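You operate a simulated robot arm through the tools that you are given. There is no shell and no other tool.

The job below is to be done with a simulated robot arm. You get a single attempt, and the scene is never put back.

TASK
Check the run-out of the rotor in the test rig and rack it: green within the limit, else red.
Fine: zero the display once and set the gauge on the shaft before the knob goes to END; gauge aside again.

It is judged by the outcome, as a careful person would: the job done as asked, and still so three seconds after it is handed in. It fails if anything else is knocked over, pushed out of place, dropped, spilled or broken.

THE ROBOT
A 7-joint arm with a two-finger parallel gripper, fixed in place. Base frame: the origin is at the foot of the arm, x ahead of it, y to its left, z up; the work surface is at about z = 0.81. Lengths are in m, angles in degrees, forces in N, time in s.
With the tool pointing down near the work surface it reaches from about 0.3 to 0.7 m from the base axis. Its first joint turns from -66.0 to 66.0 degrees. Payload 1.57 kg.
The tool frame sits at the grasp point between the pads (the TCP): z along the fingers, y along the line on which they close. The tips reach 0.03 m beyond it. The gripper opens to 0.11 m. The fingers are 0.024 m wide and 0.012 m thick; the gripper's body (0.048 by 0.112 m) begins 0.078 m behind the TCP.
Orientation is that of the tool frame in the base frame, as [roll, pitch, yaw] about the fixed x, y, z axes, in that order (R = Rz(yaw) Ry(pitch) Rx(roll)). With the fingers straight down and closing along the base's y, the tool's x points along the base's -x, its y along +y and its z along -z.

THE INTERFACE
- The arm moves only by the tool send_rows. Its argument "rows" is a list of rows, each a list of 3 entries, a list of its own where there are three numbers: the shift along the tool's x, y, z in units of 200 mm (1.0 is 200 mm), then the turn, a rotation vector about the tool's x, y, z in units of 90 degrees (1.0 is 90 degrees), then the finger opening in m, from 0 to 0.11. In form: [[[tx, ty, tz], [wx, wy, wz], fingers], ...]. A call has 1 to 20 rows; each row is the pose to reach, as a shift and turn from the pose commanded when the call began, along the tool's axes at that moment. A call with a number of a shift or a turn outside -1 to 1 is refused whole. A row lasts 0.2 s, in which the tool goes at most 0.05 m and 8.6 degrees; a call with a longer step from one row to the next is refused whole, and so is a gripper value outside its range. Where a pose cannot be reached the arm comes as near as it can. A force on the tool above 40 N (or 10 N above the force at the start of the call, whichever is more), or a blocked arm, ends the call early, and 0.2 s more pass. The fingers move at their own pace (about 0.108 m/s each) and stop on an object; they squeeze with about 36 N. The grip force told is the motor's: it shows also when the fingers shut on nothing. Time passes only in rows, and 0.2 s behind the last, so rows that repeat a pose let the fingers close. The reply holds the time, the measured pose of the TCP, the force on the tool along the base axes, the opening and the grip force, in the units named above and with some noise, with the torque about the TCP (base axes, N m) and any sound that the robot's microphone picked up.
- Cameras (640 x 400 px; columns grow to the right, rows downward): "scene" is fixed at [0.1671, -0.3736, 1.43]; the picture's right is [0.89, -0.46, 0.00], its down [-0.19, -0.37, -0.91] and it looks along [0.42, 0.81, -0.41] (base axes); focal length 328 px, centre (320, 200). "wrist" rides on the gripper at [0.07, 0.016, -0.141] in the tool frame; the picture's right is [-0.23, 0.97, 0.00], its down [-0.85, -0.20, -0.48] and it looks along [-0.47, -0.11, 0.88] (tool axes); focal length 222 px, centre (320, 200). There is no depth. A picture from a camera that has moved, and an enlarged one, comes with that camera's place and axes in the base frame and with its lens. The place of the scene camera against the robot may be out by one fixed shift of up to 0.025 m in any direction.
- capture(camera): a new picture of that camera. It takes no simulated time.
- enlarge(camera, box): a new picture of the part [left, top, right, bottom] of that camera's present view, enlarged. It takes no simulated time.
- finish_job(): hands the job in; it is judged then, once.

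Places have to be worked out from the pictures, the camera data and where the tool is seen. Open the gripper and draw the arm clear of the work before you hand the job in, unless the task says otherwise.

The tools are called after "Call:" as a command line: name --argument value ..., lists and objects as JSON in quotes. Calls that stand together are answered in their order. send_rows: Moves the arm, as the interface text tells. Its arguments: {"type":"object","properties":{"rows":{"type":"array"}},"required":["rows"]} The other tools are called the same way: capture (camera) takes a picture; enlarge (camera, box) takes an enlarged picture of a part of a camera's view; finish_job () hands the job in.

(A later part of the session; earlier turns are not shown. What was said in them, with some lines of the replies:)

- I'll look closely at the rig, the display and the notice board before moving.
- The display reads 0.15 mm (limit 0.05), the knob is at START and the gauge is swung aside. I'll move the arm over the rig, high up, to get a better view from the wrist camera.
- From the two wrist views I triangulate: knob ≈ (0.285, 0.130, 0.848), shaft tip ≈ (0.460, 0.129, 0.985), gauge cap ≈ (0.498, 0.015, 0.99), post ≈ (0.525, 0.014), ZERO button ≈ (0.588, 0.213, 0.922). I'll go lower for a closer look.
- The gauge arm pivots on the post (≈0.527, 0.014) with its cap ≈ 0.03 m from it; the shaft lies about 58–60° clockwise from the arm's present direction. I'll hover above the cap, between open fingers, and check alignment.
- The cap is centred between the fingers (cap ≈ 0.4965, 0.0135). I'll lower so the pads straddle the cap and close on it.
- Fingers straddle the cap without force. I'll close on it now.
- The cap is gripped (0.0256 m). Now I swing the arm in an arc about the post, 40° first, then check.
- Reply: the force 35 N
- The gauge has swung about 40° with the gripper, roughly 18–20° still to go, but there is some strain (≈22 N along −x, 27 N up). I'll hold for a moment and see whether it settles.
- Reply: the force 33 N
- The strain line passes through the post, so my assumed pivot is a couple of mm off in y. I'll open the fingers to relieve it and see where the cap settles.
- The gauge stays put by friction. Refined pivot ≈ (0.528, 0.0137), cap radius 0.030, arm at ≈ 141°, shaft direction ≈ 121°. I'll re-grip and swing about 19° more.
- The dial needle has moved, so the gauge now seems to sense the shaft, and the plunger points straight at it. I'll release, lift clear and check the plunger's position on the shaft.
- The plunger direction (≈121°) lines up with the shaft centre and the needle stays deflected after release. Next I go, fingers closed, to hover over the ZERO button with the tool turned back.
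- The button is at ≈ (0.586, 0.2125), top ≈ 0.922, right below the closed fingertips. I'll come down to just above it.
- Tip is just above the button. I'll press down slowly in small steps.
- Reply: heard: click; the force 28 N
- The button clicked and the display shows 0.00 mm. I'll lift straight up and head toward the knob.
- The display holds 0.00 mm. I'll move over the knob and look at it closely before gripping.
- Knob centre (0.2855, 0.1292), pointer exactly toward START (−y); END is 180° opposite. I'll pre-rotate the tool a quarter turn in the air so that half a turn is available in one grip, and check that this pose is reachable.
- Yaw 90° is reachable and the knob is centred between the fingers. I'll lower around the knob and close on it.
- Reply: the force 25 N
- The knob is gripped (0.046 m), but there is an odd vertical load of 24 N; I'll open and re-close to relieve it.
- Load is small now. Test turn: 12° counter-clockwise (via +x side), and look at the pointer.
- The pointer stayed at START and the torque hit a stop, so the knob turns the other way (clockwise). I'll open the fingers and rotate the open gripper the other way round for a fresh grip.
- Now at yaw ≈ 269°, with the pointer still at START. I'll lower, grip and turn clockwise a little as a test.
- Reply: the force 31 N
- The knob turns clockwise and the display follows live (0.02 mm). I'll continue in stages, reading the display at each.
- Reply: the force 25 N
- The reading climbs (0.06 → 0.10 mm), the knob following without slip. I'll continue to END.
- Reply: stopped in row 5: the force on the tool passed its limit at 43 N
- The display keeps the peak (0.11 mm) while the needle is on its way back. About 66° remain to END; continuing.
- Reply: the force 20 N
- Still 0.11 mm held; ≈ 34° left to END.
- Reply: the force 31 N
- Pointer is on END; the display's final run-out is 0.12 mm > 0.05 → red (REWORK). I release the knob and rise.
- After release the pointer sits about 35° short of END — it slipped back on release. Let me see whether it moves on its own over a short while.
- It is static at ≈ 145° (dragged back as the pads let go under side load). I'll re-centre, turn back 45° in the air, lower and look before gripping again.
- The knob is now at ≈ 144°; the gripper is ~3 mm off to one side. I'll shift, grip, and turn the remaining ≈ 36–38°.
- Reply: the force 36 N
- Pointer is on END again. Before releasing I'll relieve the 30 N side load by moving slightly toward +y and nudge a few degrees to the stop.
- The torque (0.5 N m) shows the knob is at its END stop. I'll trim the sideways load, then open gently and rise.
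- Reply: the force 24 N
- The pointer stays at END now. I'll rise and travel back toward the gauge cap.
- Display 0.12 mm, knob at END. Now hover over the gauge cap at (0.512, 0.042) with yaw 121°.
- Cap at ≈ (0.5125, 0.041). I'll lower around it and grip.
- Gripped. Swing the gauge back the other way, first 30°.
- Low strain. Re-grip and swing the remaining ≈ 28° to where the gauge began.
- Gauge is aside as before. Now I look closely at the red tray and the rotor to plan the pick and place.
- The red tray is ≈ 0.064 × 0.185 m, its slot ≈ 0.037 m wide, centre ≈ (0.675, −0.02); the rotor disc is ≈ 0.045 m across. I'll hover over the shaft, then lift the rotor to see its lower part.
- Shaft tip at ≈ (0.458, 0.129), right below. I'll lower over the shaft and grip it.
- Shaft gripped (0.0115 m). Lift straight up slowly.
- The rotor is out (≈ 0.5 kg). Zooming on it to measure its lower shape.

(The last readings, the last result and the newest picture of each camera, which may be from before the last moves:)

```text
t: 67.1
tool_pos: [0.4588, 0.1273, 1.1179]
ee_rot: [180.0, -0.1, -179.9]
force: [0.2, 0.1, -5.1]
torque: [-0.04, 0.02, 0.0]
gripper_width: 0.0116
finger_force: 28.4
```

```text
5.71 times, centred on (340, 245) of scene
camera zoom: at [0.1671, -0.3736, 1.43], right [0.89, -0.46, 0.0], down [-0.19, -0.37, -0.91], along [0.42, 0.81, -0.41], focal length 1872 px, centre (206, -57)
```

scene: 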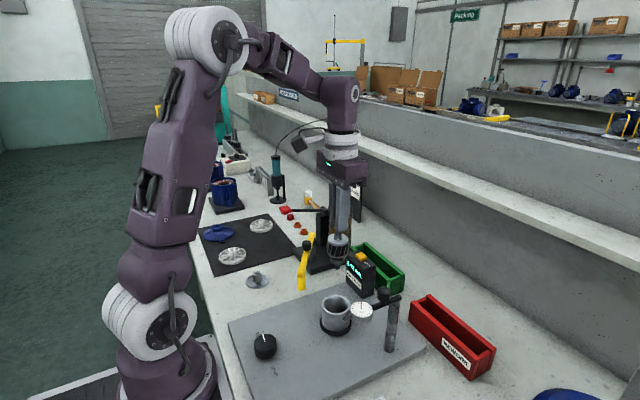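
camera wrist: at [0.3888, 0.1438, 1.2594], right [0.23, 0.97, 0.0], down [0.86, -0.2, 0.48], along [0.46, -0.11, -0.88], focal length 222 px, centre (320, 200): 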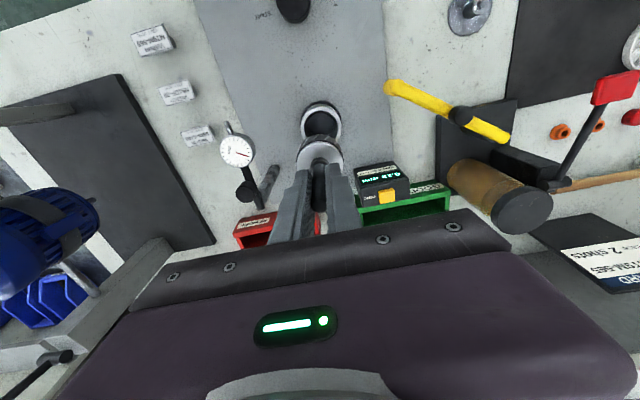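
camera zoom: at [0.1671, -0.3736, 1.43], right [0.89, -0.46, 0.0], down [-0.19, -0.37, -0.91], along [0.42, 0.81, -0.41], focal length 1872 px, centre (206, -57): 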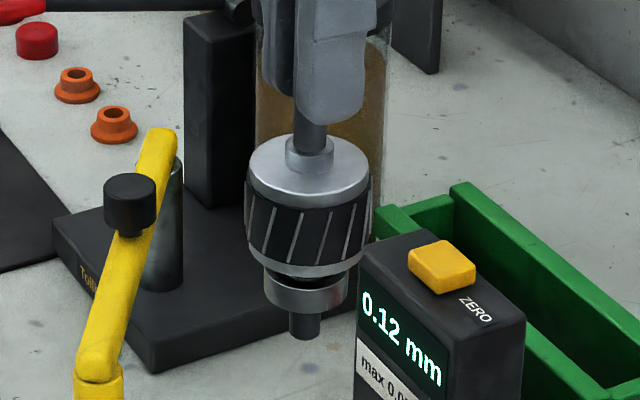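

The rotor has a 0.0455 m core, a ≈ 0.0305 m collar and a stub below: the collar fits in the tray slot (≈ 0.037 m) with the core sitting on the rims. I'll carry it toward the red tray at a safe height and measure the tray.

Call:
send_rows --rows '[[[0, 0, -0.1], [0, 0, 0], 0.005], [[0, 0, -0.2], [0, 0, 0], 0.005], [[-0.06, -0.06, -0.2], [0, 0, 0], 0.005], [[-0.16, -0.15, -0.2], [0, 0, 0], 0.005], [[-0.27, -0.26, -0.2], [0, 0, 0], 0.005], [[-0.38, -0.37, -0.2], [0, 0, 0], 0.005], [[-0.49, -0.48, -0.2], [0, 0, 0], 0.005], [[-0.6, -0.58, -0.2], [0, 0, 0], 0.005], [[-0.68, -0.65, -0.2], [0, 0, 0], 0.005], [[-0.705, -0.675, -0.2], [0, 0, 0], 0.005], [[-0.705, -0.675, -0.2], [0, 0, 0], 0.005]]'

Call:
capture --camera "wrist"

Call:
enlarge --camera "wrist" --box '[220, 100, 420, 225]'

Call:
capture --camera "scene"

```text
t: 69.5
tool_pos: [0.6019, -0.0049, 1.155]
ee_rot: [179.8, -0.1, 179.9]
force: [-0.4, -0.7, -4.4]
torque: [0.02, -0.03, 0.0]
gripper_width: 0.0112
finger_force: 29.3
```

```text
taken
camera wrist: at [0.5308, 0.0104, 1.2978], right [0.23, 0.97, 0.0], down [0.86, -0.2, 0.48], along [0.46, -0.11, -0.88], focal length 222 px, centre (320, 200)
```

wrist: 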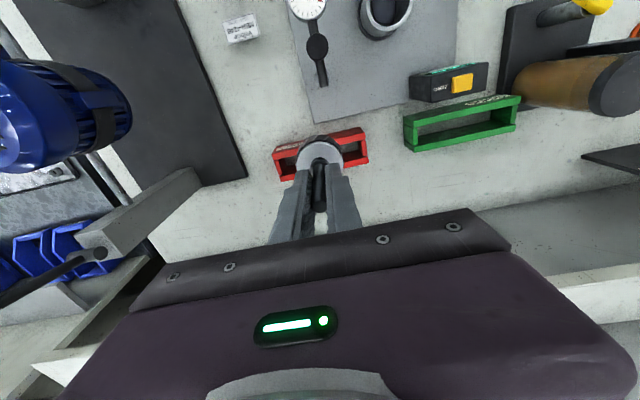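

```text
3.20 times, centred on (320, 162) of wrist
camera zoom: at [0.5308, 0.0104, 1.2978], right [0.23, 0.97, 0.0], down [0.86, -0.2, 0.48], along [0.46, -0.11, -0.88], focal length 711 px, centre (320, 320)
```

zoom: 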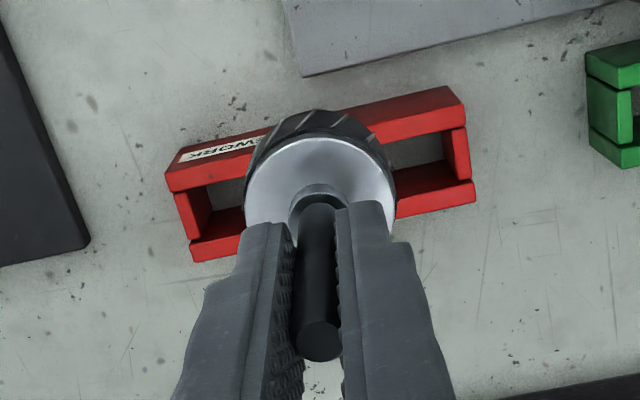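

```text
taken
```

scene: 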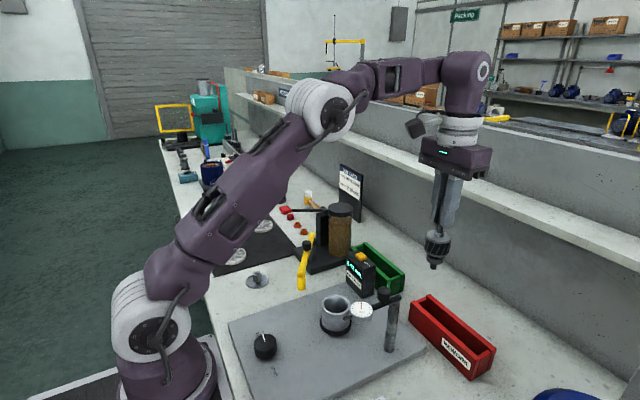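

Zooming more on the tray ends on both sides of the rotor.

Call:
enlarge --camera "wrist" --box '[335, 115, 385, 175]'

Call:
enlarge --camera "wrist" --box '[260, 130, 310, 190]'

```text
6.67 times, centred on (360, 145) of wrist
camera zoom: at [0.5308, 0.0104, 1.2978], right [0.23, 0.97, 0.0], down [0.86, -0.2, 0.48], along [0.46, -0.11, -0.88], focal length 1481 px, centre (53, 567)
```

zoom: 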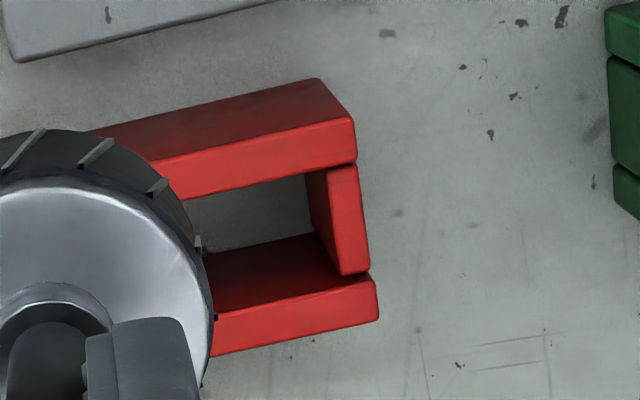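

```text
6.67 times, centred on (285, 160) of wrist
camera zoom: at [0.5308, 0.0104, 1.2978], right [0.23, 0.97, 0.0], down [0.86, -0.2, 0.48], along [0.46, -0.11, -0.88], focal length 1481 px, centre (553, 467)
```

zoom: 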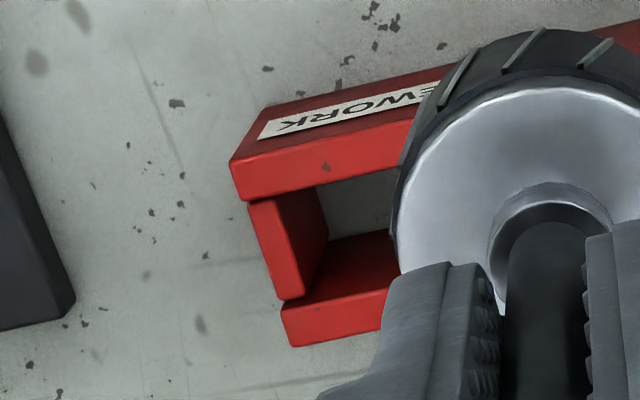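

Combining the views, the tray rims are at z ≈ 0.870, the slot runs along y at x ≈ 0.649–0.682 (centre ≈ 0.666), tray centre y ≈ −0.022. I'll move above it and come down to about 7 cm clearance to check alignment.

Call:
send_rows --rows '[[[-0.1, -0.03, 0], [0, 0, 0], 0.005], [[-0.2, -0.06, 0], [0, 0, 0], 0.005], [[-0.3205, -0.0855, 0.08], [0, 0, 0], 0.005], [[-0.3205, -0.0855, 0.2], [0, 0, 0], 0.005], [[-0.3205, -0.0855, 0.34], [0, 0, 0], 0.005], [[-0.3205, -0.0855, 0.475], [0, 0, 0], 0.005], [[-0.3205, -0.0855, 0.475], [0, 0, 0], 0.005], [[-0.3205, -0.0855, 0.475], [0, 0, 0], 0.005]]'

Call:
capture --camera "wrist"

Call:
enlarge --camera "wrist" --box '[220, 90, 420, 215]'

Call:
enlarge --camera "scene" --box '[395, 250, 515, 385]'

```text
t: 71.3
tool_pos: [0.665, -0.025, 1.0597]
ee_rot: [180.0, -0.1, -179.9]
force: [-1.2, 0.9, -4.7]
torque: [-0.04, 0.01, 0.01]
gripper_width: 0.0115
finger_force: 28.8
out of reach, approached as far as the arm can: row 2, 3, 4
```

```text
taken
camera wrist: at [0.5945, -0.0082, 1.2023], right [0.23, 0.97, 0.0], down [0.86, -0.2, 0.48], along [0.46, -0.11, -0.88], focal length 222 px, centre (320, 200)
```

wrist: 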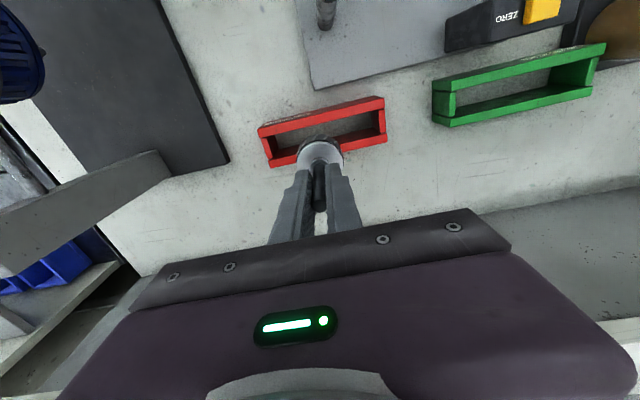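

```text
3.20 times, centred on (320, 152) of wrist
camera zoom: at [0.5945, -0.0082, 1.2023], right [0.23, 0.97, 0.0], down [0.86, -0.2, 0.48], along [0.46, -0.11, -0.88], focal length 711 px, centre (320, 352)
```

zoom: 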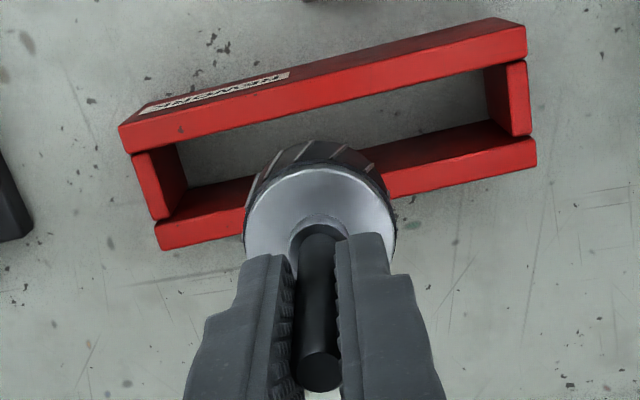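

```text
2.96 times, centred on (455, 318) of scene
camera zoom: at [0.1672, -0.3736, 1.43], right [0.89, -0.46, 0.0], down [-0.19, -0.37, -0.91], along [0.42, 0.81, -0.41], focal length 971 px, centre (-80, -148)
```

zoom: 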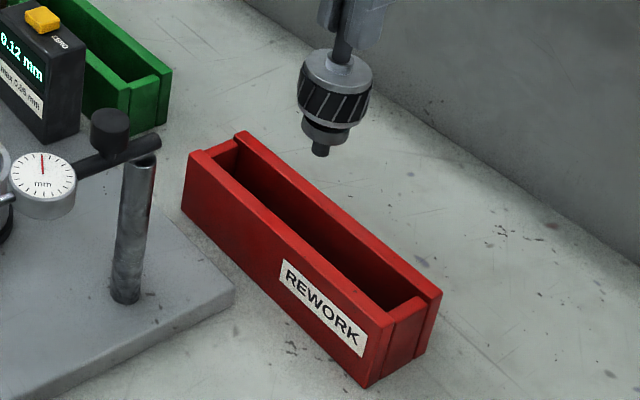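

Slot centre and rotor axis agree to within a few mm (wrist suggests +4 mm in x needed, scene suggests ~0). I'll shift +2 mm and lower until the stub is just above the rim, then compare again.

Call:
send_rows --rows '[[[-0.01, 0.01, 0.08], [0, 0, 0], 0.005], [[-0.01, 0.01, 0.16], [0, 0, 0], 0.005], [[-0.01, 0.01, 0.23], [0, 0, 0], 0.005], [[-0.01, 0.01, 0.27], [0, 0, 0], 0.005], [[-0.01, 0.01, 0.27], [0, 0, 0], 0.005]]'

Call:
enlarge --camera "scene" --box '[410, 280, 480, 340]'

Call:
enlarge --camera "wrist" --box '[220, 70, 420, 215]'

```text
t: 72.5
tool_pos: [0.6685, -0.0215, 1.0073]
ee_rot: [179.9, -0.2, -180.0]
force: [0.8, 0.1, -5.2]
torque: [0.0, -0.03, -0.01]
gripper_width: 0.0114
finger_force: 28.5
```

```text
6.67 times, centred on (445, 310) of scene
camera zoom: at [0.1672, -0.3736, 1.43], right [0.89, -0.46, 0.0], down [-0.19, -0.37, -0.91], along [0.42, 0.81, -0.41], focal length 2184 px, centre (-513, -533)
```

zoom: 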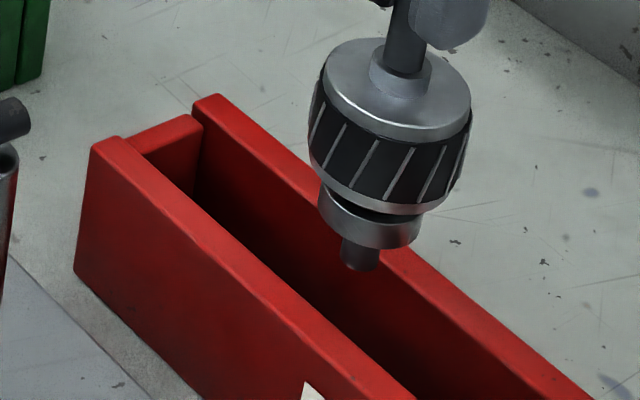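

```text
2.76 times, centred on (320, 142) of wrist
camera zoom: at [0.5968, -0.0059, 1.1492], right [0.23, 0.97, 0.0], down [0.86, -0.2, 0.48], along [0.46, -0.11, -0.88], focal length 613 px, centre (320, 359)
```

zoom: 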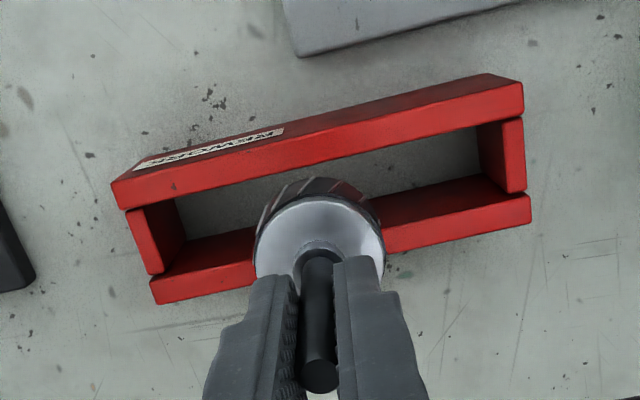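

The wrist view says the rotor is within ~1 mm of the slot centre. I'll lower 12 mm so that the stub enters the slot, and check from the scene camera.

Call:
send_rows --rows '[[[0, 0, 0.02], [0, 0, 0], 0.005], [[0, 0, 0.04], [0, 0, 0], 0.005], [[0, 0, 0.06], [0, 0, 0], 0.005], [[0, 0, 0.06], [0, 0, 0], 0.005]]'

Call:
enlarge --camera "scene" --box '[410, 280, 480, 340]'

Call:
enlarge --camera "wrist" --box '[220, 70, 420, 215]'

```text
t: 73.5
tool_pos: [0.6673, -0.0215, 0.9957]
ee_rot: [179.9, -0.1, -179.9]
force: [-0.3, -1.0, -5.4]
torque: [-0.01, 0.02, 0.01]
gripper_width: 0.0114
finger_force: 29.0
```

```text
6.67 times, centred on (445, 310) of scene
camera zoom: at [0.1672, -0.3736, 1.43], right [0.89, -0.46, 0.0], down [-0.19, -0.37, -0.91], along [0.42, 0.81, -0.41], focal length 2184 px, centre (-513, -533)
```

zoom: 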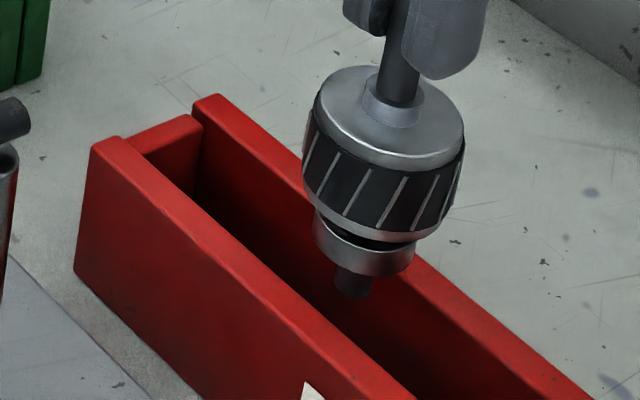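

```text
2.76 times, centred on (320, 142) of wrist
camera zoom: at [0.5966, -0.0058, 1.1376], right [0.23, 0.97, 0.0], down [0.86, -0.2, 0.48], along [0.46, -0.11, -0.88], focal length 613 px, centre (320, 359)
```

zoom: 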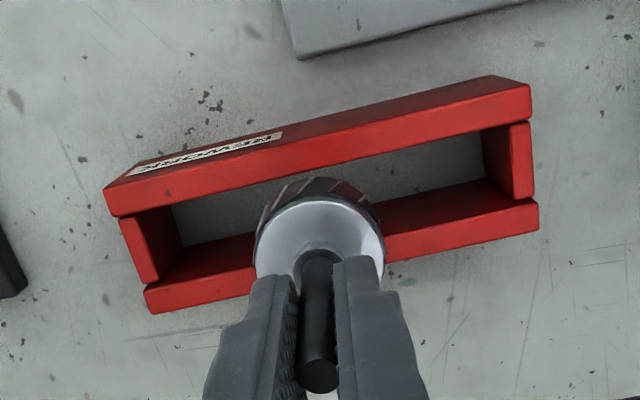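

I'll zoom further in on the stub/slot region for the exact rim lines.

Call:
enlarge --camera "scene" --box '[435, 300, 475, 340]'

Call:
enlarge --camera "wrist" --box '[285, 100, 365, 160]'

```text
10.00 times, centred on (455, 320) of scene
camera zoom: at [0.1672, -0.3736, 1.43], right [0.89, -0.46, 0.0], down [-0.19, -0.37, -0.91], along [0.42, 0.81, -0.41], focal length 3276 px, centre (-1030, -1000)
```

zoom: 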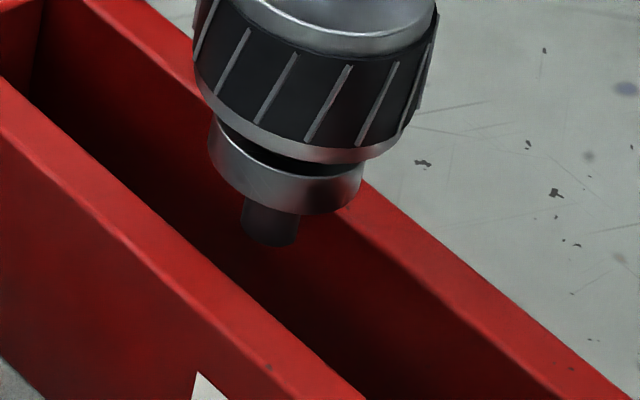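

```text
6.67 times, centred on (325, 130) of wrist
camera zoom: at [0.5966, -0.0058, 1.1376], right [0.23, 0.97, 0.0], down [0.86, -0.2, 0.48], along [0.46, -0.11, -0.88], focal length 1481 px, centre (287, 667)
```

zoom: 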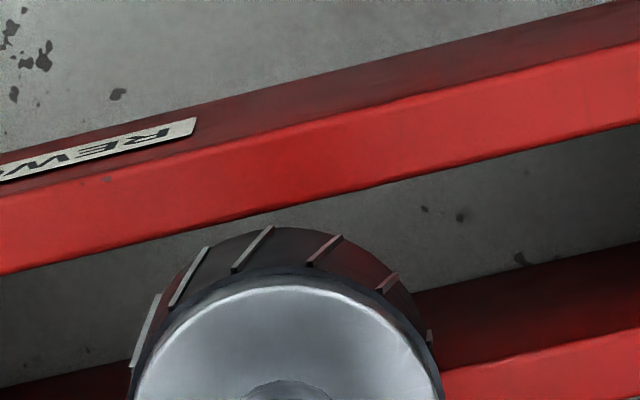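

Weighing all the evidence (fingertip height, disc size, rim lines), the collar bottom is ~1–1.5 cm above the rims and the rotor is ~1.5 mm short in x. I'll shift +1.5 mm and descend in small steps watching the force.

Call:
send_rows --rows '[[[-0.0075, 0, 0], [0, 0, 0], 0.005], [[-0.0075, 0, 0.01], [0, 0, 0], 0.005], [[-0.0075, 0, 0.02], [0, 0, 0], 0.005], [[-0.0075, 0, 0.03], [0, 0, 0], 0.005], [[-0.0075, 0, 0.03], [0, 0, 0], 0.005]]'

Call:
enlarge --camera "scene" --box '[435, 300, 475, 340]'

```text
t: 74.7
tool_pos: [0.6695, -0.021, 0.9874]
ee_rot: [179.9, -0.1, 180.0]
force: [-0.2, 0.8, -5.0]
torque: [0.0, 0.02, 0.02]
gripper_width: 0.0114
finger_force: 29.1
```

```text
10.00 times, centred on (455, 320) of scene
camera zoom: at [0.1672, -0.3736, 1.43], right [0.89, -0.46, 0.0], down [-0.19, -0.37, -0.91], along [0.42, 0.81, -0.41], focal length 3276 px, centre (-1030, -1000)
```

zoom: 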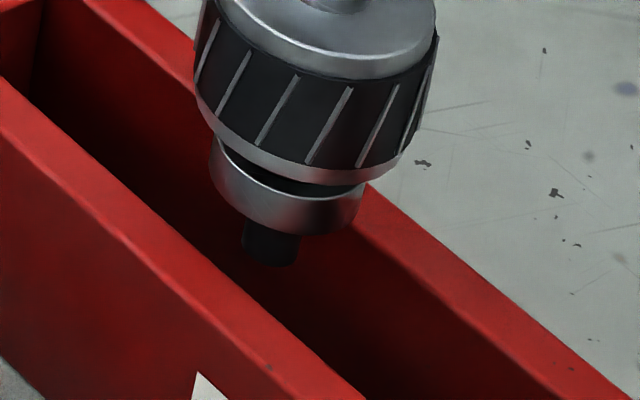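

No contact yet, and the stub is inside the slot. Continue down in small steps.

Call:
send_rows --rows '[[[0, 0, 0.01], [0, 0, 0], 0.005], [[0, 0, 0.02], [0, 0, 0], 0.005], [[0, 0, 0.025], [0, 0, 0], 0.005], [[0, 0, 0.025], [0, 0, 0], 0.005]]'

Call:
enlarge --camera "scene" --box '[435, 300, 475, 340]'

Call:
enlarge --camera "wrist" --box '[220, 70, 420, 215]'

```text
t: 75.7
tool_pos: [0.6677, -0.021, 0.984]
ee_rot: [179.9, -0.1, -180.0]
force: [-0.3, 0.0, -4.3]
torque: [-0.01, 0.02, -0.01]
gripper_width: 0.0118
finger_force: 28.9
```

```text
10.00 times, centred on (455, 320) of scene
camera zoom: at [0.1672, -0.3736, 1.43], right [0.89, -0.46, 0.0], down [-0.19, -0.37, -0.91], along [0.42, 0.81, -0.41], focal length 3276 px, centre (-1030, -1000)
```

zoom: 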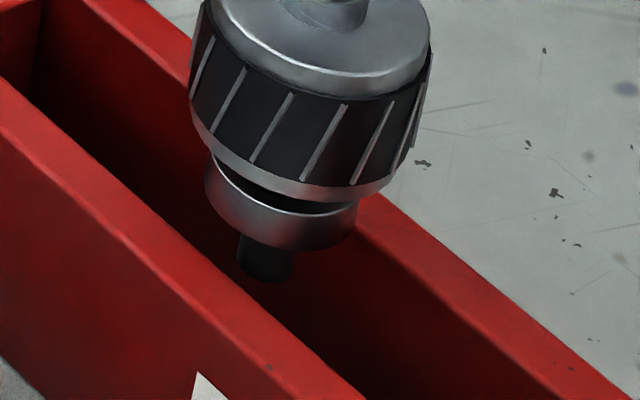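

```text
2.76 times, centred on (320, 142) of wrist
camera zoom: at [0.5983, -0.0055, 1.1259], right [0.23, 0.97, 0.0], down [0.86, -0.2, 0.48], along [0.46, -0.11, -0.88], focal length 613 px, centre (320, 359)
```

zoom: 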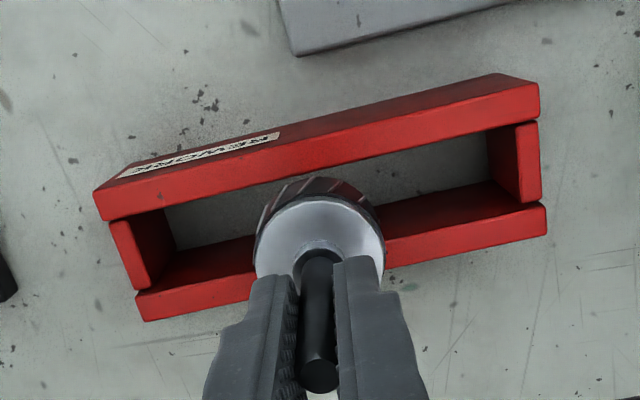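

Wrist view shows the rotor within ~1 mm of the slot centre. Continue down carefully, watching for contact.

Call:
send_rows --rows '[[[0, 0, 0.008], [0, 0, 0], 0.005], [[0, 0, 0.015], [0, 0, 0], 0.005], [[0, 0, 0.015], [0, 0, 0], 0.005]]'

Call:
send_rows --rows '[[[0, 0, 0.008], [0, 0, 0], 0.005], [[0, 0, 0.015], [0, 0, 0], 0.005], [[0, 0, 0.015], [0, 0, 0], 0.005]]'

Call:
enlarge --camera "scene" --box '[435, 300, 475, 340]'

```text
t: 76.5
tool_pos: [0.6687, -0.0201, 0.9813]
ee_rot: [179.9, -0.1, 180.0]
force: [0.7, 0.1, -4.6]
torque: [-0.03, 0.0, -0.01]
gripper_width: 0.0118
finger_force: 28.5
```

```text
t: 77.3
tool_pos: [0.6689, -0.0213, 0.9778]
ee_rot: [179.9, -0.1, 179.9]
force: [-0.1, 0.1, -4.8]
torque: [-0.04, 0.0, -0.03]
gripper_width: 0.0114
finger_force: 28.3
```

```text
10.00 times, centred on (455, 320) of scene
camera zoom: at [0.1672, -0.3736, 1.43], right [0.89, -0.46, 0.0], down [-0.19, -0.37, -0.91], along [0.42, 0.81, -0.41], focal length 3276 px, centre (-1030, -1000)
```

zoom: 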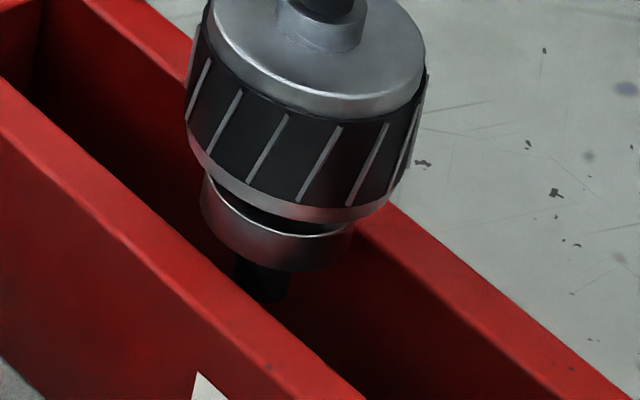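

The collar bottom is now centred between the rim lines at about rim level with no contact force. Continue down.

Call:
send_rows --rows '[[[0, 0, 0.008], [0, 0, 0], 0.005], [[0, 0, 0.015], [0, 0, 0], 0.005], [[0, 0, 0.015], [0, 0, 0], 0.005]]'

Call:
send_rows --rows '[[[0, 0, 0.008], [0, 0, 0], 0.005], [[0, 0, 0.015], [0, 0, 0], 0.005], [[0, 0, 0.015], [0, 0, 0], 0.005]]'

Call:
enlarge --camera "scene" --box '[435, 300, 475, 340]'

```text
t: 78.1
tool_pos: [0.669, -0.0216, 0.975]
ee_rot: [179.8, -0.2, -180.0]
force: [-0.5, -0.4, -5.3]
torque: [0.01, 0.02, -0.02]
gripper_width: 0.0114
finger_force: 29.0
```

```text
t: 78.9
tool_pos: [0.6698, -0.0221, 0.9708]
ee_rot: [-180.0, -0.1, 179.9]
force: [-0.8, -0.7, -6.0]
torque: [0.02, -0.02, 0.0]
gripper_width: 0.0115
finger_force: 29.0
```

```text
10.00 times, centred on (455, 320) of scene
camera zoom: at [0.1672, -0.3736, 1.43], right [0.89, -0.46, 0.0], down [-0.19, -0.37, -0.91], along [0.42, 0.81, -0.41], focal length 3276 px, centre (-1030, -1000)
```

zoom: 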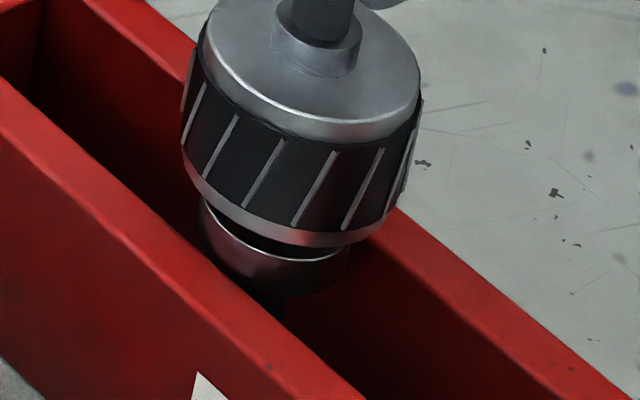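

The collar is entering the slot cleanly. About 8–10 mm more until the core sits on the rims; continue.

Call:
send_rows --rows '[[[0, 0, 0.008], [0, 0, 0], 0.005], [[0, 0, 0.016], [0, 0, 0], 0.005], [[0, 0, 0.024], [0, 0, 0], 0.005], [[0, 0, 0.024], [0, 0, 0], 0.005]]'

Call:
enlarge --camera "scene" --box '[435, 300, 475, 340]'

```text
t: 79.9
tool_pos: [0.6685, -0.0219, 0.9659]
ee_rot: [179.8, -0.1, -179.9]
force: [0.2, -0.4, -5.1]
torque: [-0.02, 0.03, 0.02]
gripper_width: 0.0115
finger_force: 29.2
```

```text
10.00 times, centred on (455, 320) of scene
camera zoom: at [0.1672, -0.3736, 1.43], right [0.89, -0.46, 0.0], down [-0.19, -0.37, -0.91], along [0.42, 0.81, -0.41], focal length 3276 px, centre (-1030, -1000)
```

zoom: 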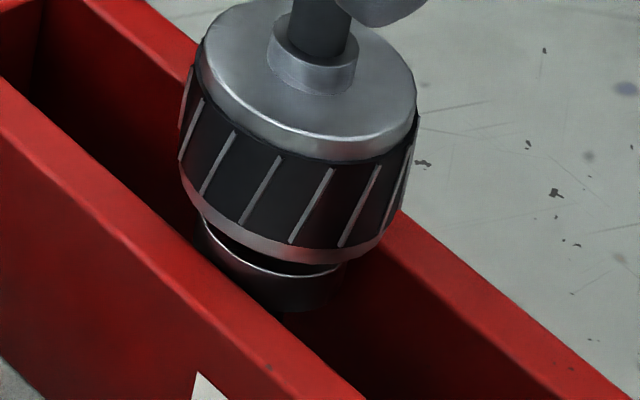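

Still free of contact, ~5 mm to go. Smaller steps now.

Call:
send_rows --rows '[[[0, 0, 0.007], [0, 0, 0], 0.005], [[0, 0, 0.014], [0, 0, 0], 0.005], [[0, 0, 0.014], [0, 0, 0], 0.005]]'

Call:
enlarge --camera "scene" --box '[435, 300, 475, 340]'

```text
t: 80.7
tool_pos: [0.6685, -0.0221, 0.9638]
ee_rot: [179.9, -0.1, 179.9]
force: [-0.1, 0.0, -4.6]
torque: [0.01, 0.01, 0.01]
gripper_width: 0.0114
finger_force: 29.1
```

```text
10.00 times, centred on (455, 320) of scene
camera zoom: at [0.1672, -0.3736, 1.43], right [0.89, -0.46, 0.0], down [-0.19, -0.37, -0.91], along [0.42, 0.81, -0.41], focal length 3276 px, centre (-1030, -1000)
```

zoom: 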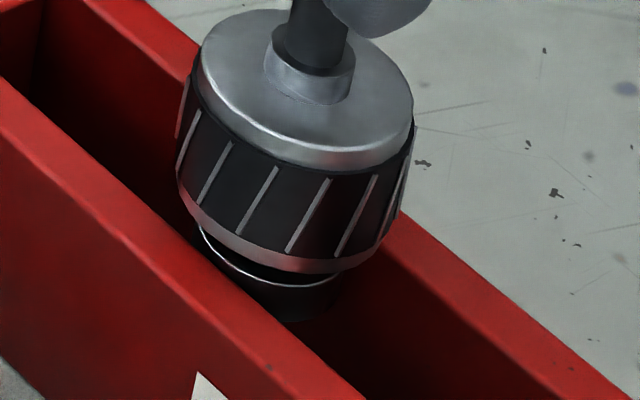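

Call:
send_rows --rows '[[[0, 0, 0.007], [0, 0, 0], 0.005], [[0, 0, 0.012], [0, 0, 0], 0.005], [[0, 0, 0.012], [0, 0, 0], 0.005]]'

Call:
enlarge --camera "scene" --box '[435, 300, 475, 340]'

```text
t: 81.5
tool_pos: [0.6689, -0.0232, 0.9607]
ee_rot: [179.9, -0.1, -180.0]
force: [0.0, -0.1, -5.2]
torque: [0.02, -0.02, -0.01]
gripper_width: 0.0113
finger_force: 28.7
```

```text
10.00 times, centred on (455, 320) of scene
camera zoom: at [0.1672, -0.3736, 1.43], right [0.89, -0.46, 0.0], down [-0.19, -0.37, -0.91], along [0.42, 0.81, -0.41], focal length 3276 px, centre (-1030, -1000)
```

zoom: 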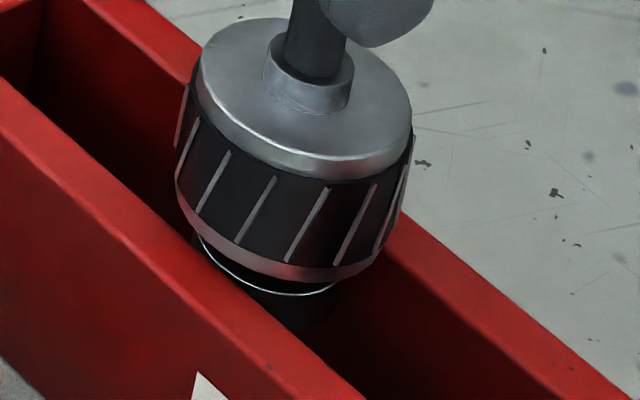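

Still no contact (−5 N is the rotor's weight). Another ~2 mm steps.

Call:
send_rows --rows '[[[0, 0, 0.006], [0, 0, 0], 0.005], [[0, 0, 0.01], [0, 0, 0], 0.005], [[0, 0, 0.01], [0, 0, 0], 0.005]]'

Call:
send_rows --rows '[[[0, 0, 0.005], [0, 0, 0], 0.005], [[0, 0, 0.008], [0, 0, 0], 0.005], [[0, 0, 0.008], [0, 0, 0], 0.005]]'

Call:
enlarge --camera "scene" --box '[435, 300, 475, 340]'

```text
t: 82.3
tool_pos: [0.668, -0.0218, 0.9603]
ee_rot: [179.9, -0.1, 179.9]
force: [0.0, -0.1, -5.6]
torque: [0.0, 0.01, -0.02]
gripper_width: 0.0116
finger_force: 29.4
```

```text
t: 83.1
tool_pos: [0.667, -0.0221, 0.9597]
ee_rot: [179.9, -0.1, -179.9]
force: [0.3, -0.4, -5.7]
torque: [0.0, -0.03, 0.0]
gripper_width: 0.0115
finger_force: 28.9
```

```text
10.00 times, centred on (455, 320) of scene
camera zoom: at [0.1672, -0.3736, 1.43], right [0.89, -0.46, 0.0], down [-0.19, -0.37, -0.91], along [0.42, 0.81, -0.41], focal length 3276 px, centre (-1030, -1000)
```

zoom: 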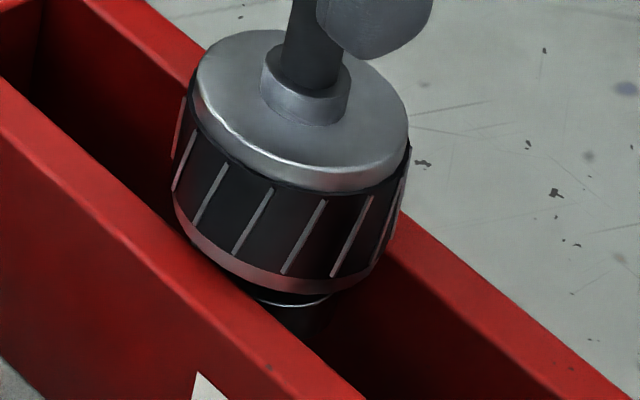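

The core is nearly on the rims. Two more ~1 mm steps.

Call:
send_rows --rows '[[[0, 0, 0.005], [0, 0, 0], 0.005], [[0, 0, 0.005], [0, 0, 0], 0.005]]'

Call:
send_rows --rows '[[[0, 0, 0.005], [0, 0, 0], 0.005], [[0, 0, 0.005], [0, 0, 0], 0.005]]'

Call:
enlarge --camera "scene" --box '[435, 300, 475, 340]'

```text
t: 83.7
tool_pos: [0.668, -0.0229, 0.9561]
ee_rot: [179.9, -0.2, 180.0]
force: [1.1, 0.4, -4.3]
torque: [-0.01, -0.03, 0.06]
gripper_width: 0.0117
finger_force: 29.2
```

```text
t: 84.3
tool_pos: [0.6681, -0.0223, 0.9547]
ee_rot: [179.9, -0.1, 180.0]
force: [0.9, -0.4, -5.1]
torque: [0.01, -0.04, 0.01]
gripper_width: 0.0116
finger_force: 29.2
```

```text
10.00 times, centred on (455, 320) of scene
camera zoom: at [0.1672, -0.3736, 1.43], right [0.89, -0.46, 0.0], down [-0.19, -0.37, -0.91], along [0.42, 0.81, -0.41], focal length 3276 px, centre (-1030, -1000)
```

zoom: 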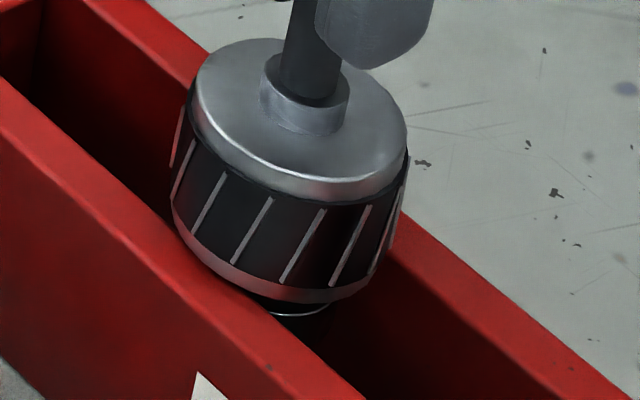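

No contact yet. Keep stepping ~1 mm.

Call:
send_rows --rows '[[[0, 0, 0.005], [0, 0, 0], 0.005], [[0, 0, 0.005], [0, 0, 0], 0.005]]'

Call:
send_rows --rows '[[[0, 0, 0.005], [0, 0, 0], 0.005], [[0, 0, 0.005], [0, 0, 0], 0.005]]'

Call:
send_rows --rows '[[[0, 0, 0.005], [0, 0, 0], 0.005], [[0, 0, 0.005], [0, 0, 0], 0.005]]'

Call:
enlarge --camera "scene" --box '[435, 300, 475, 340]'

```text
t: 84.9
tool_pos: [0.6677, -0.0224, 0.9547]
ee_rot: [179.9, -0.2, -180.0]
force: [-0.2, -0.1, -4.7]
torque: [0.03, 0.0, -0.02]
gripper_width: 0.0114
finger_force: 28.9
```

```text
t: 85.5
tool_pos: [0.668, -0.0232, 0.9545]
ee_rot: [179.9, 0.0, -179.9]
force: [-0.4, -0.4, -5.4]
torque: [0.0, -0.02, 0.0]
gripper_width: 0.0112
finger_force: 28.6
```

```text
t: 86.1
tool_pos: [0.668, -0.0214, 0.9536]
ee_rot: [179.9, -0.1, 179.9]
force: [-0.3, -0.3, -5.2]
torque: [0.0, 0.01, 0.01]
gripper_width: 0.0114
finger_force: 29.1
```

```text
10.00 times, centred on (455, 320) of scene
camera zoom: at [0.1672, -0.3736, 1.43], right [0.89, -0.46, 0.0], down [-0.19, -0.37, -0.91], along [0.42, 0.81, -0.41], focal length 3276 px, centre (-1030, -1000)
```

zoom: 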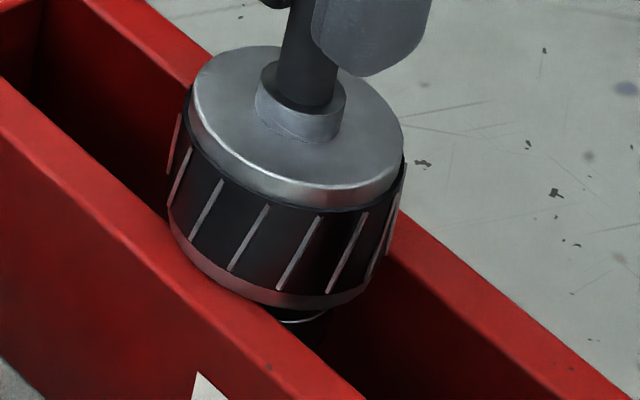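

Getting closer still; continue.

Call:
send_rows --rows '[[[0, 0, 0.005], [0, 0, 0], 0.005], [[0, 0, 0.005], [0, 0, 0], 0.005]]'

Call:
send_rows --rows '[[[0, 0, 0.005], [0, 0, 0], 0.005], [[0, 0, 0.005], [0, 0, 0], 0.005]]'

Call:
send_rows --rows '[[[0, 0, 0.005], [0, 0, 0], 0.005], [[0, 0, 0.005], [0, 0, 0], 0.005]]'

Call:
enlarge --camera "scene" --box '[435, 300, 475, 340]'

Call:
enlarge --camera "wrist" --box '[220, 70, 420, 215]'

```text
t: 86.7
tool_pos: [0.6688, -0.0216, 0.9525]
ee_rot: [179.9, 0.0, -180.0]
force: [-5.0, 0.1, 10.9]
torque: [-0.06, 0.1, -0.02]
gripper_width: 0.0115
finger_force: 29.0
```

```text
t: 87.3
tool_pos: [0.6686, -0.0213, 0.9524]
ee_rot: [179.9, 0.1, -180.0]
force: [-5.4, 0.8, 21.6]
torque: [0.01, -0.11, -0.02]
gripper_width: 0.0116
finger_force: 29.1
```

```text
t: 87.9
tool_pos: [0.6692, -0.0215, 0.9503]
ee_rot: [179.9, 0.0, -180.0]
force: [-0.7, 2.9, 21.4]
torque: [-0.07, -0.05, -0.04]
gripper_width: 0.0116
finger_force: 28.6
```

```text
10.00 times, centred on (455, 320) of scene
camera zoom: at [0.1666, -0.3735, 1.4301], right [0.89, -0.46, 0.0], down [-0.19, -0.37, -0.91], along [0.42, 0.81, -0.41], focal length 3276 px, centre (-1030, -1000)
```

zoom: 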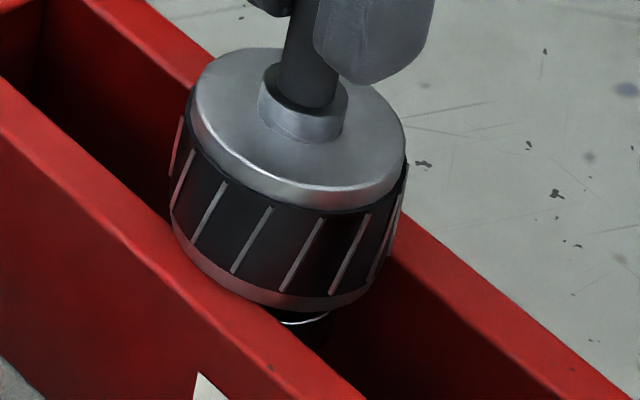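

```text
2.76 times, centred on (320, 142) of wrist
camera zoom: at [0.5976, -0.0061, 1.0932], right [0.23, 0.97, 0.0], down [0.85, -0.2, 0.48], along [0.47, -0.11, -0.88], focal length 613 px, centre (320, 359)
```

zoom: 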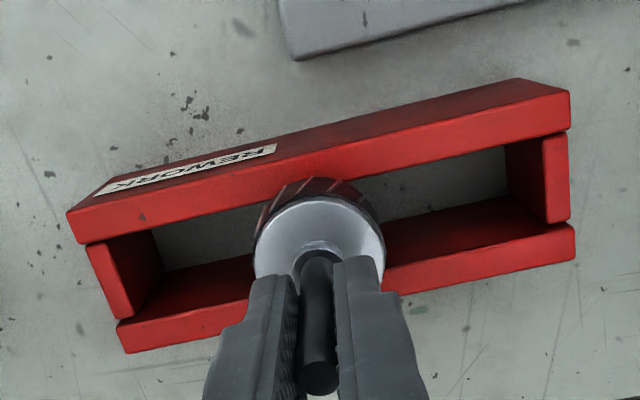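

Contact: the rotor sits on the rims (≈ 26 N over its weight, little torque). I'll ease off 2 mm, then open gently.

Call:
send_rows --rows '[[[0, 0, -0.008], [0, 0, 0], 0.005], [[0, 0, -0.01], [0, 0, 0], 0.005]]'

Call:
send_rows --rows '[[[0, 0, 0], [0, 0, 0], 0.013], [[0, 0, 0], [0, 0, 0], 0.016], [[0, 0, 0], [0, 0, 0], 0.022], [[0, 0, 0], [0, 0, 0], 0.03], [[0, 0, 0], [0, 0, 0], 0.03]]'

Call:
enlarge --camera "scene" --box '[415, 270, 485, 340]'

Call:
enlarge --camera "wrist" --box '[220, 70, 420, 215]'

```text
t: 88.5
tool_pos: [0.6682, -0.0219, 0.9507]
ee_rot: [179.9, -0.2, -180.0]
force: [7.3, -0.8, -2.7]
torque: [-0.13, -0.9, -0.03]
gripper_width: 0.0117
finger_force: 29.2
```

```text
t: 89.7
tool_pos: [0.6689, -0.0227, 0.9528]
ee_rot: [179.9, -0.1, 179.9]
force: [0.0, 0.1, 0.1]
torque: [-0.01, 0.04, 0.01]
gripper_width: 0.0298
finger_force: 0.0
```

```text
5.71 times, centred on (450, 305) of scene
camera zoom: at [0.1671, -0.3736, 1.43], right [0.89, -0.46, 0.0], down [-0.19, -0.37, -0.91], along [0.42, 0.81, -0.41], focal length 1872 px, centre (-423, -400)
```

zoom: 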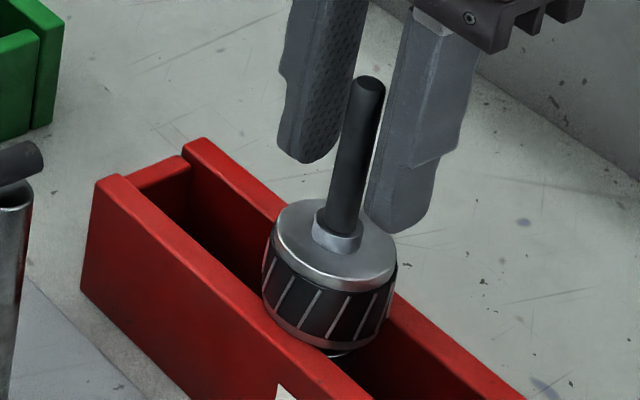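

```text
2.76 times, centred on (320, 142) of wrist
camera zoom: at [0.5976, -0.006, 1.0945], right [0.23, 0.97, 0.0], down [0.86, -0.2, 0.48], along [0.46, -0.11, -0.88], focal length 613 px, centre (320, 359)
```

zoom: 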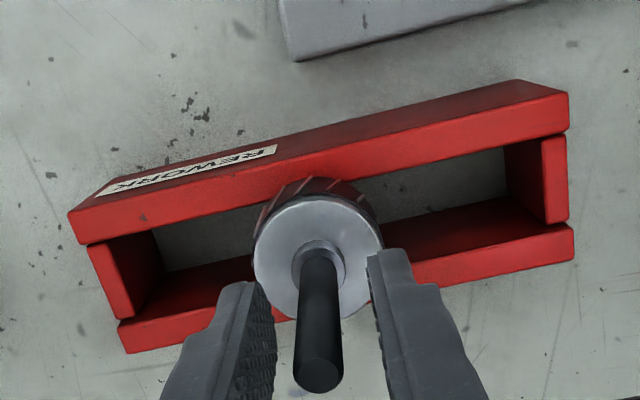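

The rotor stands on the rims by itself. I'll open a little more and rise straight up.

Call:
send_rows --rows '[[[0, 0, 0], [0, 0, 0], 0.05], [[0, 0, -0.08], [0, 0, 0], 0.05], [[0, 0, -0.2], [0, 0, 0], 0.05], [[0, 0, -0.4], [0, 0, 0], 0.05], [[0, 0, -0.6], [0, 0, 0], 0.05], [[0, 0, -0.7], [0, 0, 0], 0.05], [[0.2, 0, -0.8], [0, 0, 0], 0.05], [[0.4, 0.1, -0.9], [0, 0, 0], 0.06], [[0.6, 0.2, -1.0], [0, 0, 0], 0.08], [[0.8, 0.3, -1.0], [0, 0, 0], 0.08], [[1.0, 0.4, -1.0], [0, 0, 0], 0.08], [[1.0, 0.4, -1.0], [0, 0, 0], 0.08]]'

Call:
capture --camera "scene"

Call:
enlarge --camera "scene" --box '[400, 270, 500, 385]'

Call:
enlarge --camera "scene" --box '[220, 230, 420, 370]'

Call:
capture --camera "wrist"

```text
t: 92.3
tool_pos: [0.4692, 0.0587, 1.1536]
ee_rot: [179.9, 0.0, 180.0]
force: [0.5, -0.2, -0.5]
torque: [0.01, 0.01, 0.02]
gripper_width: 0.08
finger_force: 0.0
out of reach, approached as far as the arm can: row 5, 6
```

```text
taken
```

scene: 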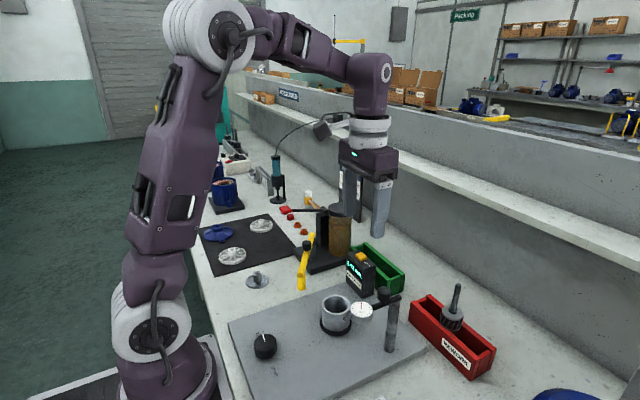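

```text
3.48 times, centred on (450, 328) of scene
camera zoom: at [0.167, -0.3736, 1.43], right [0.89, -0.46, 0.0], down [-0.19, -0.37, -0.91], along [0.42, 0.81, -0.41], focal length 1140 px, centre (-132, -244)
```

zoom: 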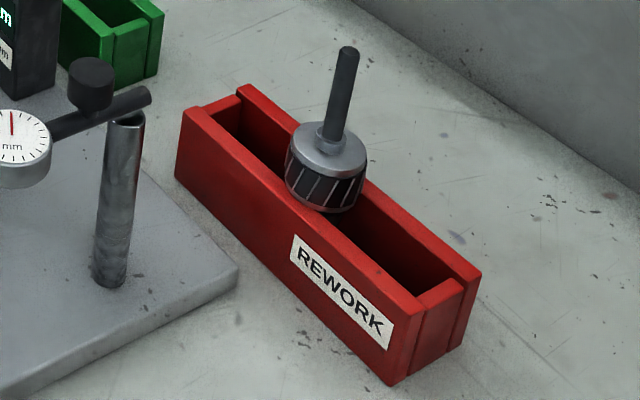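

```text
2.86 times, centred on (320, 300) of scene
camera zoom: at [0.167, -0.3736, 1.43], right [0.89, -0.46, 0.0], down [-0.19, -0.37, -0.91], along [0.42, 0.81, -0.41], focal length 936 px, centre (320, -86)
```

zoom: 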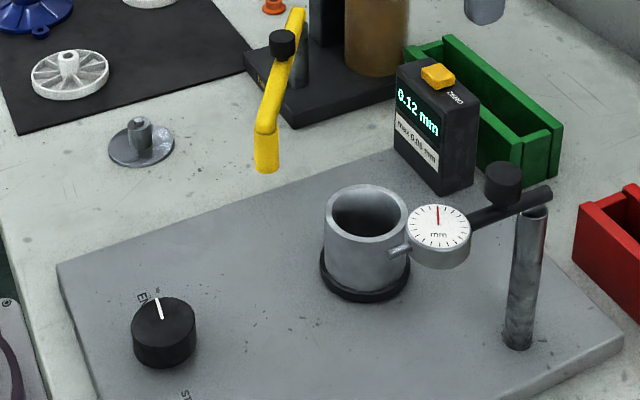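

```text
taken
camera wrist: at [0.3982, 0.0747, 1.2958], right [0.23, 0.97, 0.0], down [0.86, -0.2, 0.48], along [0.46, -0.11, -0.88], focal length 222 px, centre (320, 200)
```

wrist: 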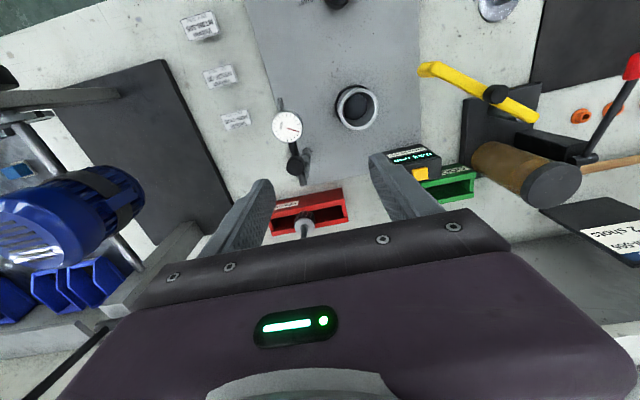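

The rotor stands upright in the red tray, the gauge is aside, the knob at END and the display at 0.12 mm. I'll draw the arm back and up, clear of the work, and wait a moment.

Call:
send_rows --rows '[[[0.1, 0.1, -0.1], [0, 0, 0], 0.1], [[0.25, 0.2, -0.25], [0, 0, 0], 0.11], [[0.4, 0.3, -0.4], [0, 0, 0], 0.11], [[0.55, 0.4, -0.5], [0, 0, 0], 0.11], [[0.7, 0.5, -0.6], [0, 0, 0], 0.11], [[0.85, 0.6, -0.65], [0, 0, 0], 0.11], [[0.85, 0.6, -0.65], [0, 0, 0], 0.11], [[0.85, 0.6, -0.65], [0, 0, 0], 0.11], [[0.85, 0.6, -0.65], [0, 0, 0], 0.11], [[0.85, 0.6, -0.65], [0, 0, 0], 0.11], [[0.85, 0.6, -0.65], [0, 0, 0], 0.11]]'

Call:
capture --camera "scene"

Call:
enlarge --camera "scene" --box '[320, 260, 500, 385]'

```text
t: 94.7
tool_pos: [0.3002, 0.1779, 1.2846]
ee_rot: [179.9, -0.1, -180.0]
force: [-0.6, -0.4, 0.4]
torque: [0.04, 0.04, 0.0]
gripper_width: 0.1099
finger_force: 0.0
```

```text
taken
```

scene: 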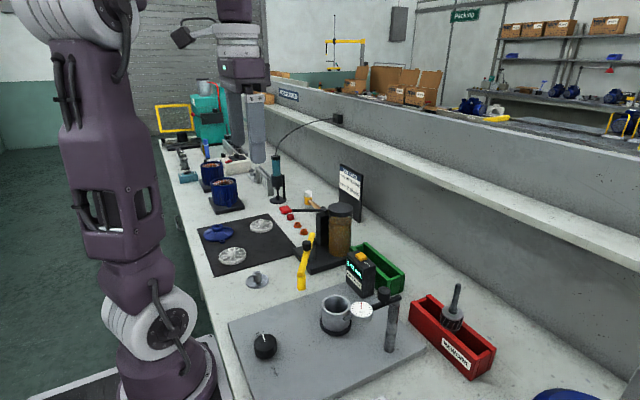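

```text
3.20 times, centred on (410, 322) of scene
camera zoom: at [0.1671, -0.3736, 1.43], right [0.89, -0.46, 0.0], down [-0.19, -0.37, -0.91], along [0.42, 0.81, -0.41], focal length 1048 px, centre (32, -192)
```

zoom: 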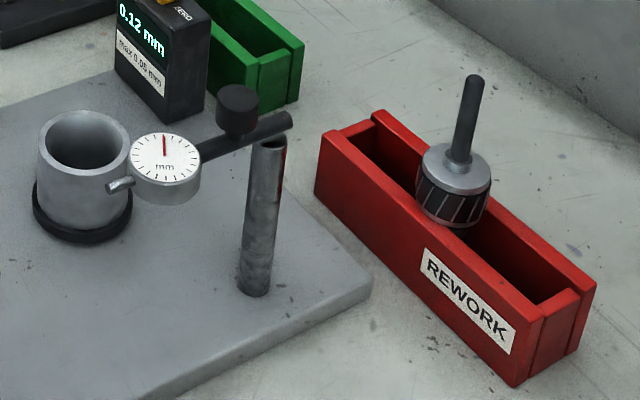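

Everything is stable: the rotor (0.12 mm, over the 0.05 mm limit) is in the red REWORK tray, the gauge is aside, the knob is at END, and the arm is clear with its gripper open. Handing in.

Call:
finish_job

```text
The job is handed in.
```

The rotor's run-out came out at 0.12 mm, over the 0.05 mm limit, so it is racked in the red REWORK tray.

- **Order of steps:** I set the gauge on the shaft first, then pressed ZERO once (display went from 0.15 to 0.00 mm), then turned the knob to END. Afterwards I swung the gauge back to where it started.
- **Gauge contact:** The plunger pointed straight at the shaft, but the camera views showed a gap of several millimetres. I took it as on the shaft because the needle moved and the display followed the knob.
- **Knob:** When I first let go at END, the knob slipped back about 35°. I gripped it again, turned it to its stop, and it stayed there. The display held 0.12 mm throughout.
- **Rotor in the tray:** It stands upright with its core resting on the tray's rims and its lower collar in the slot. It was still steady after I moved the arm clear, about 5 seconds after release.

I saw nothing else knocked or moved in the last pictures.
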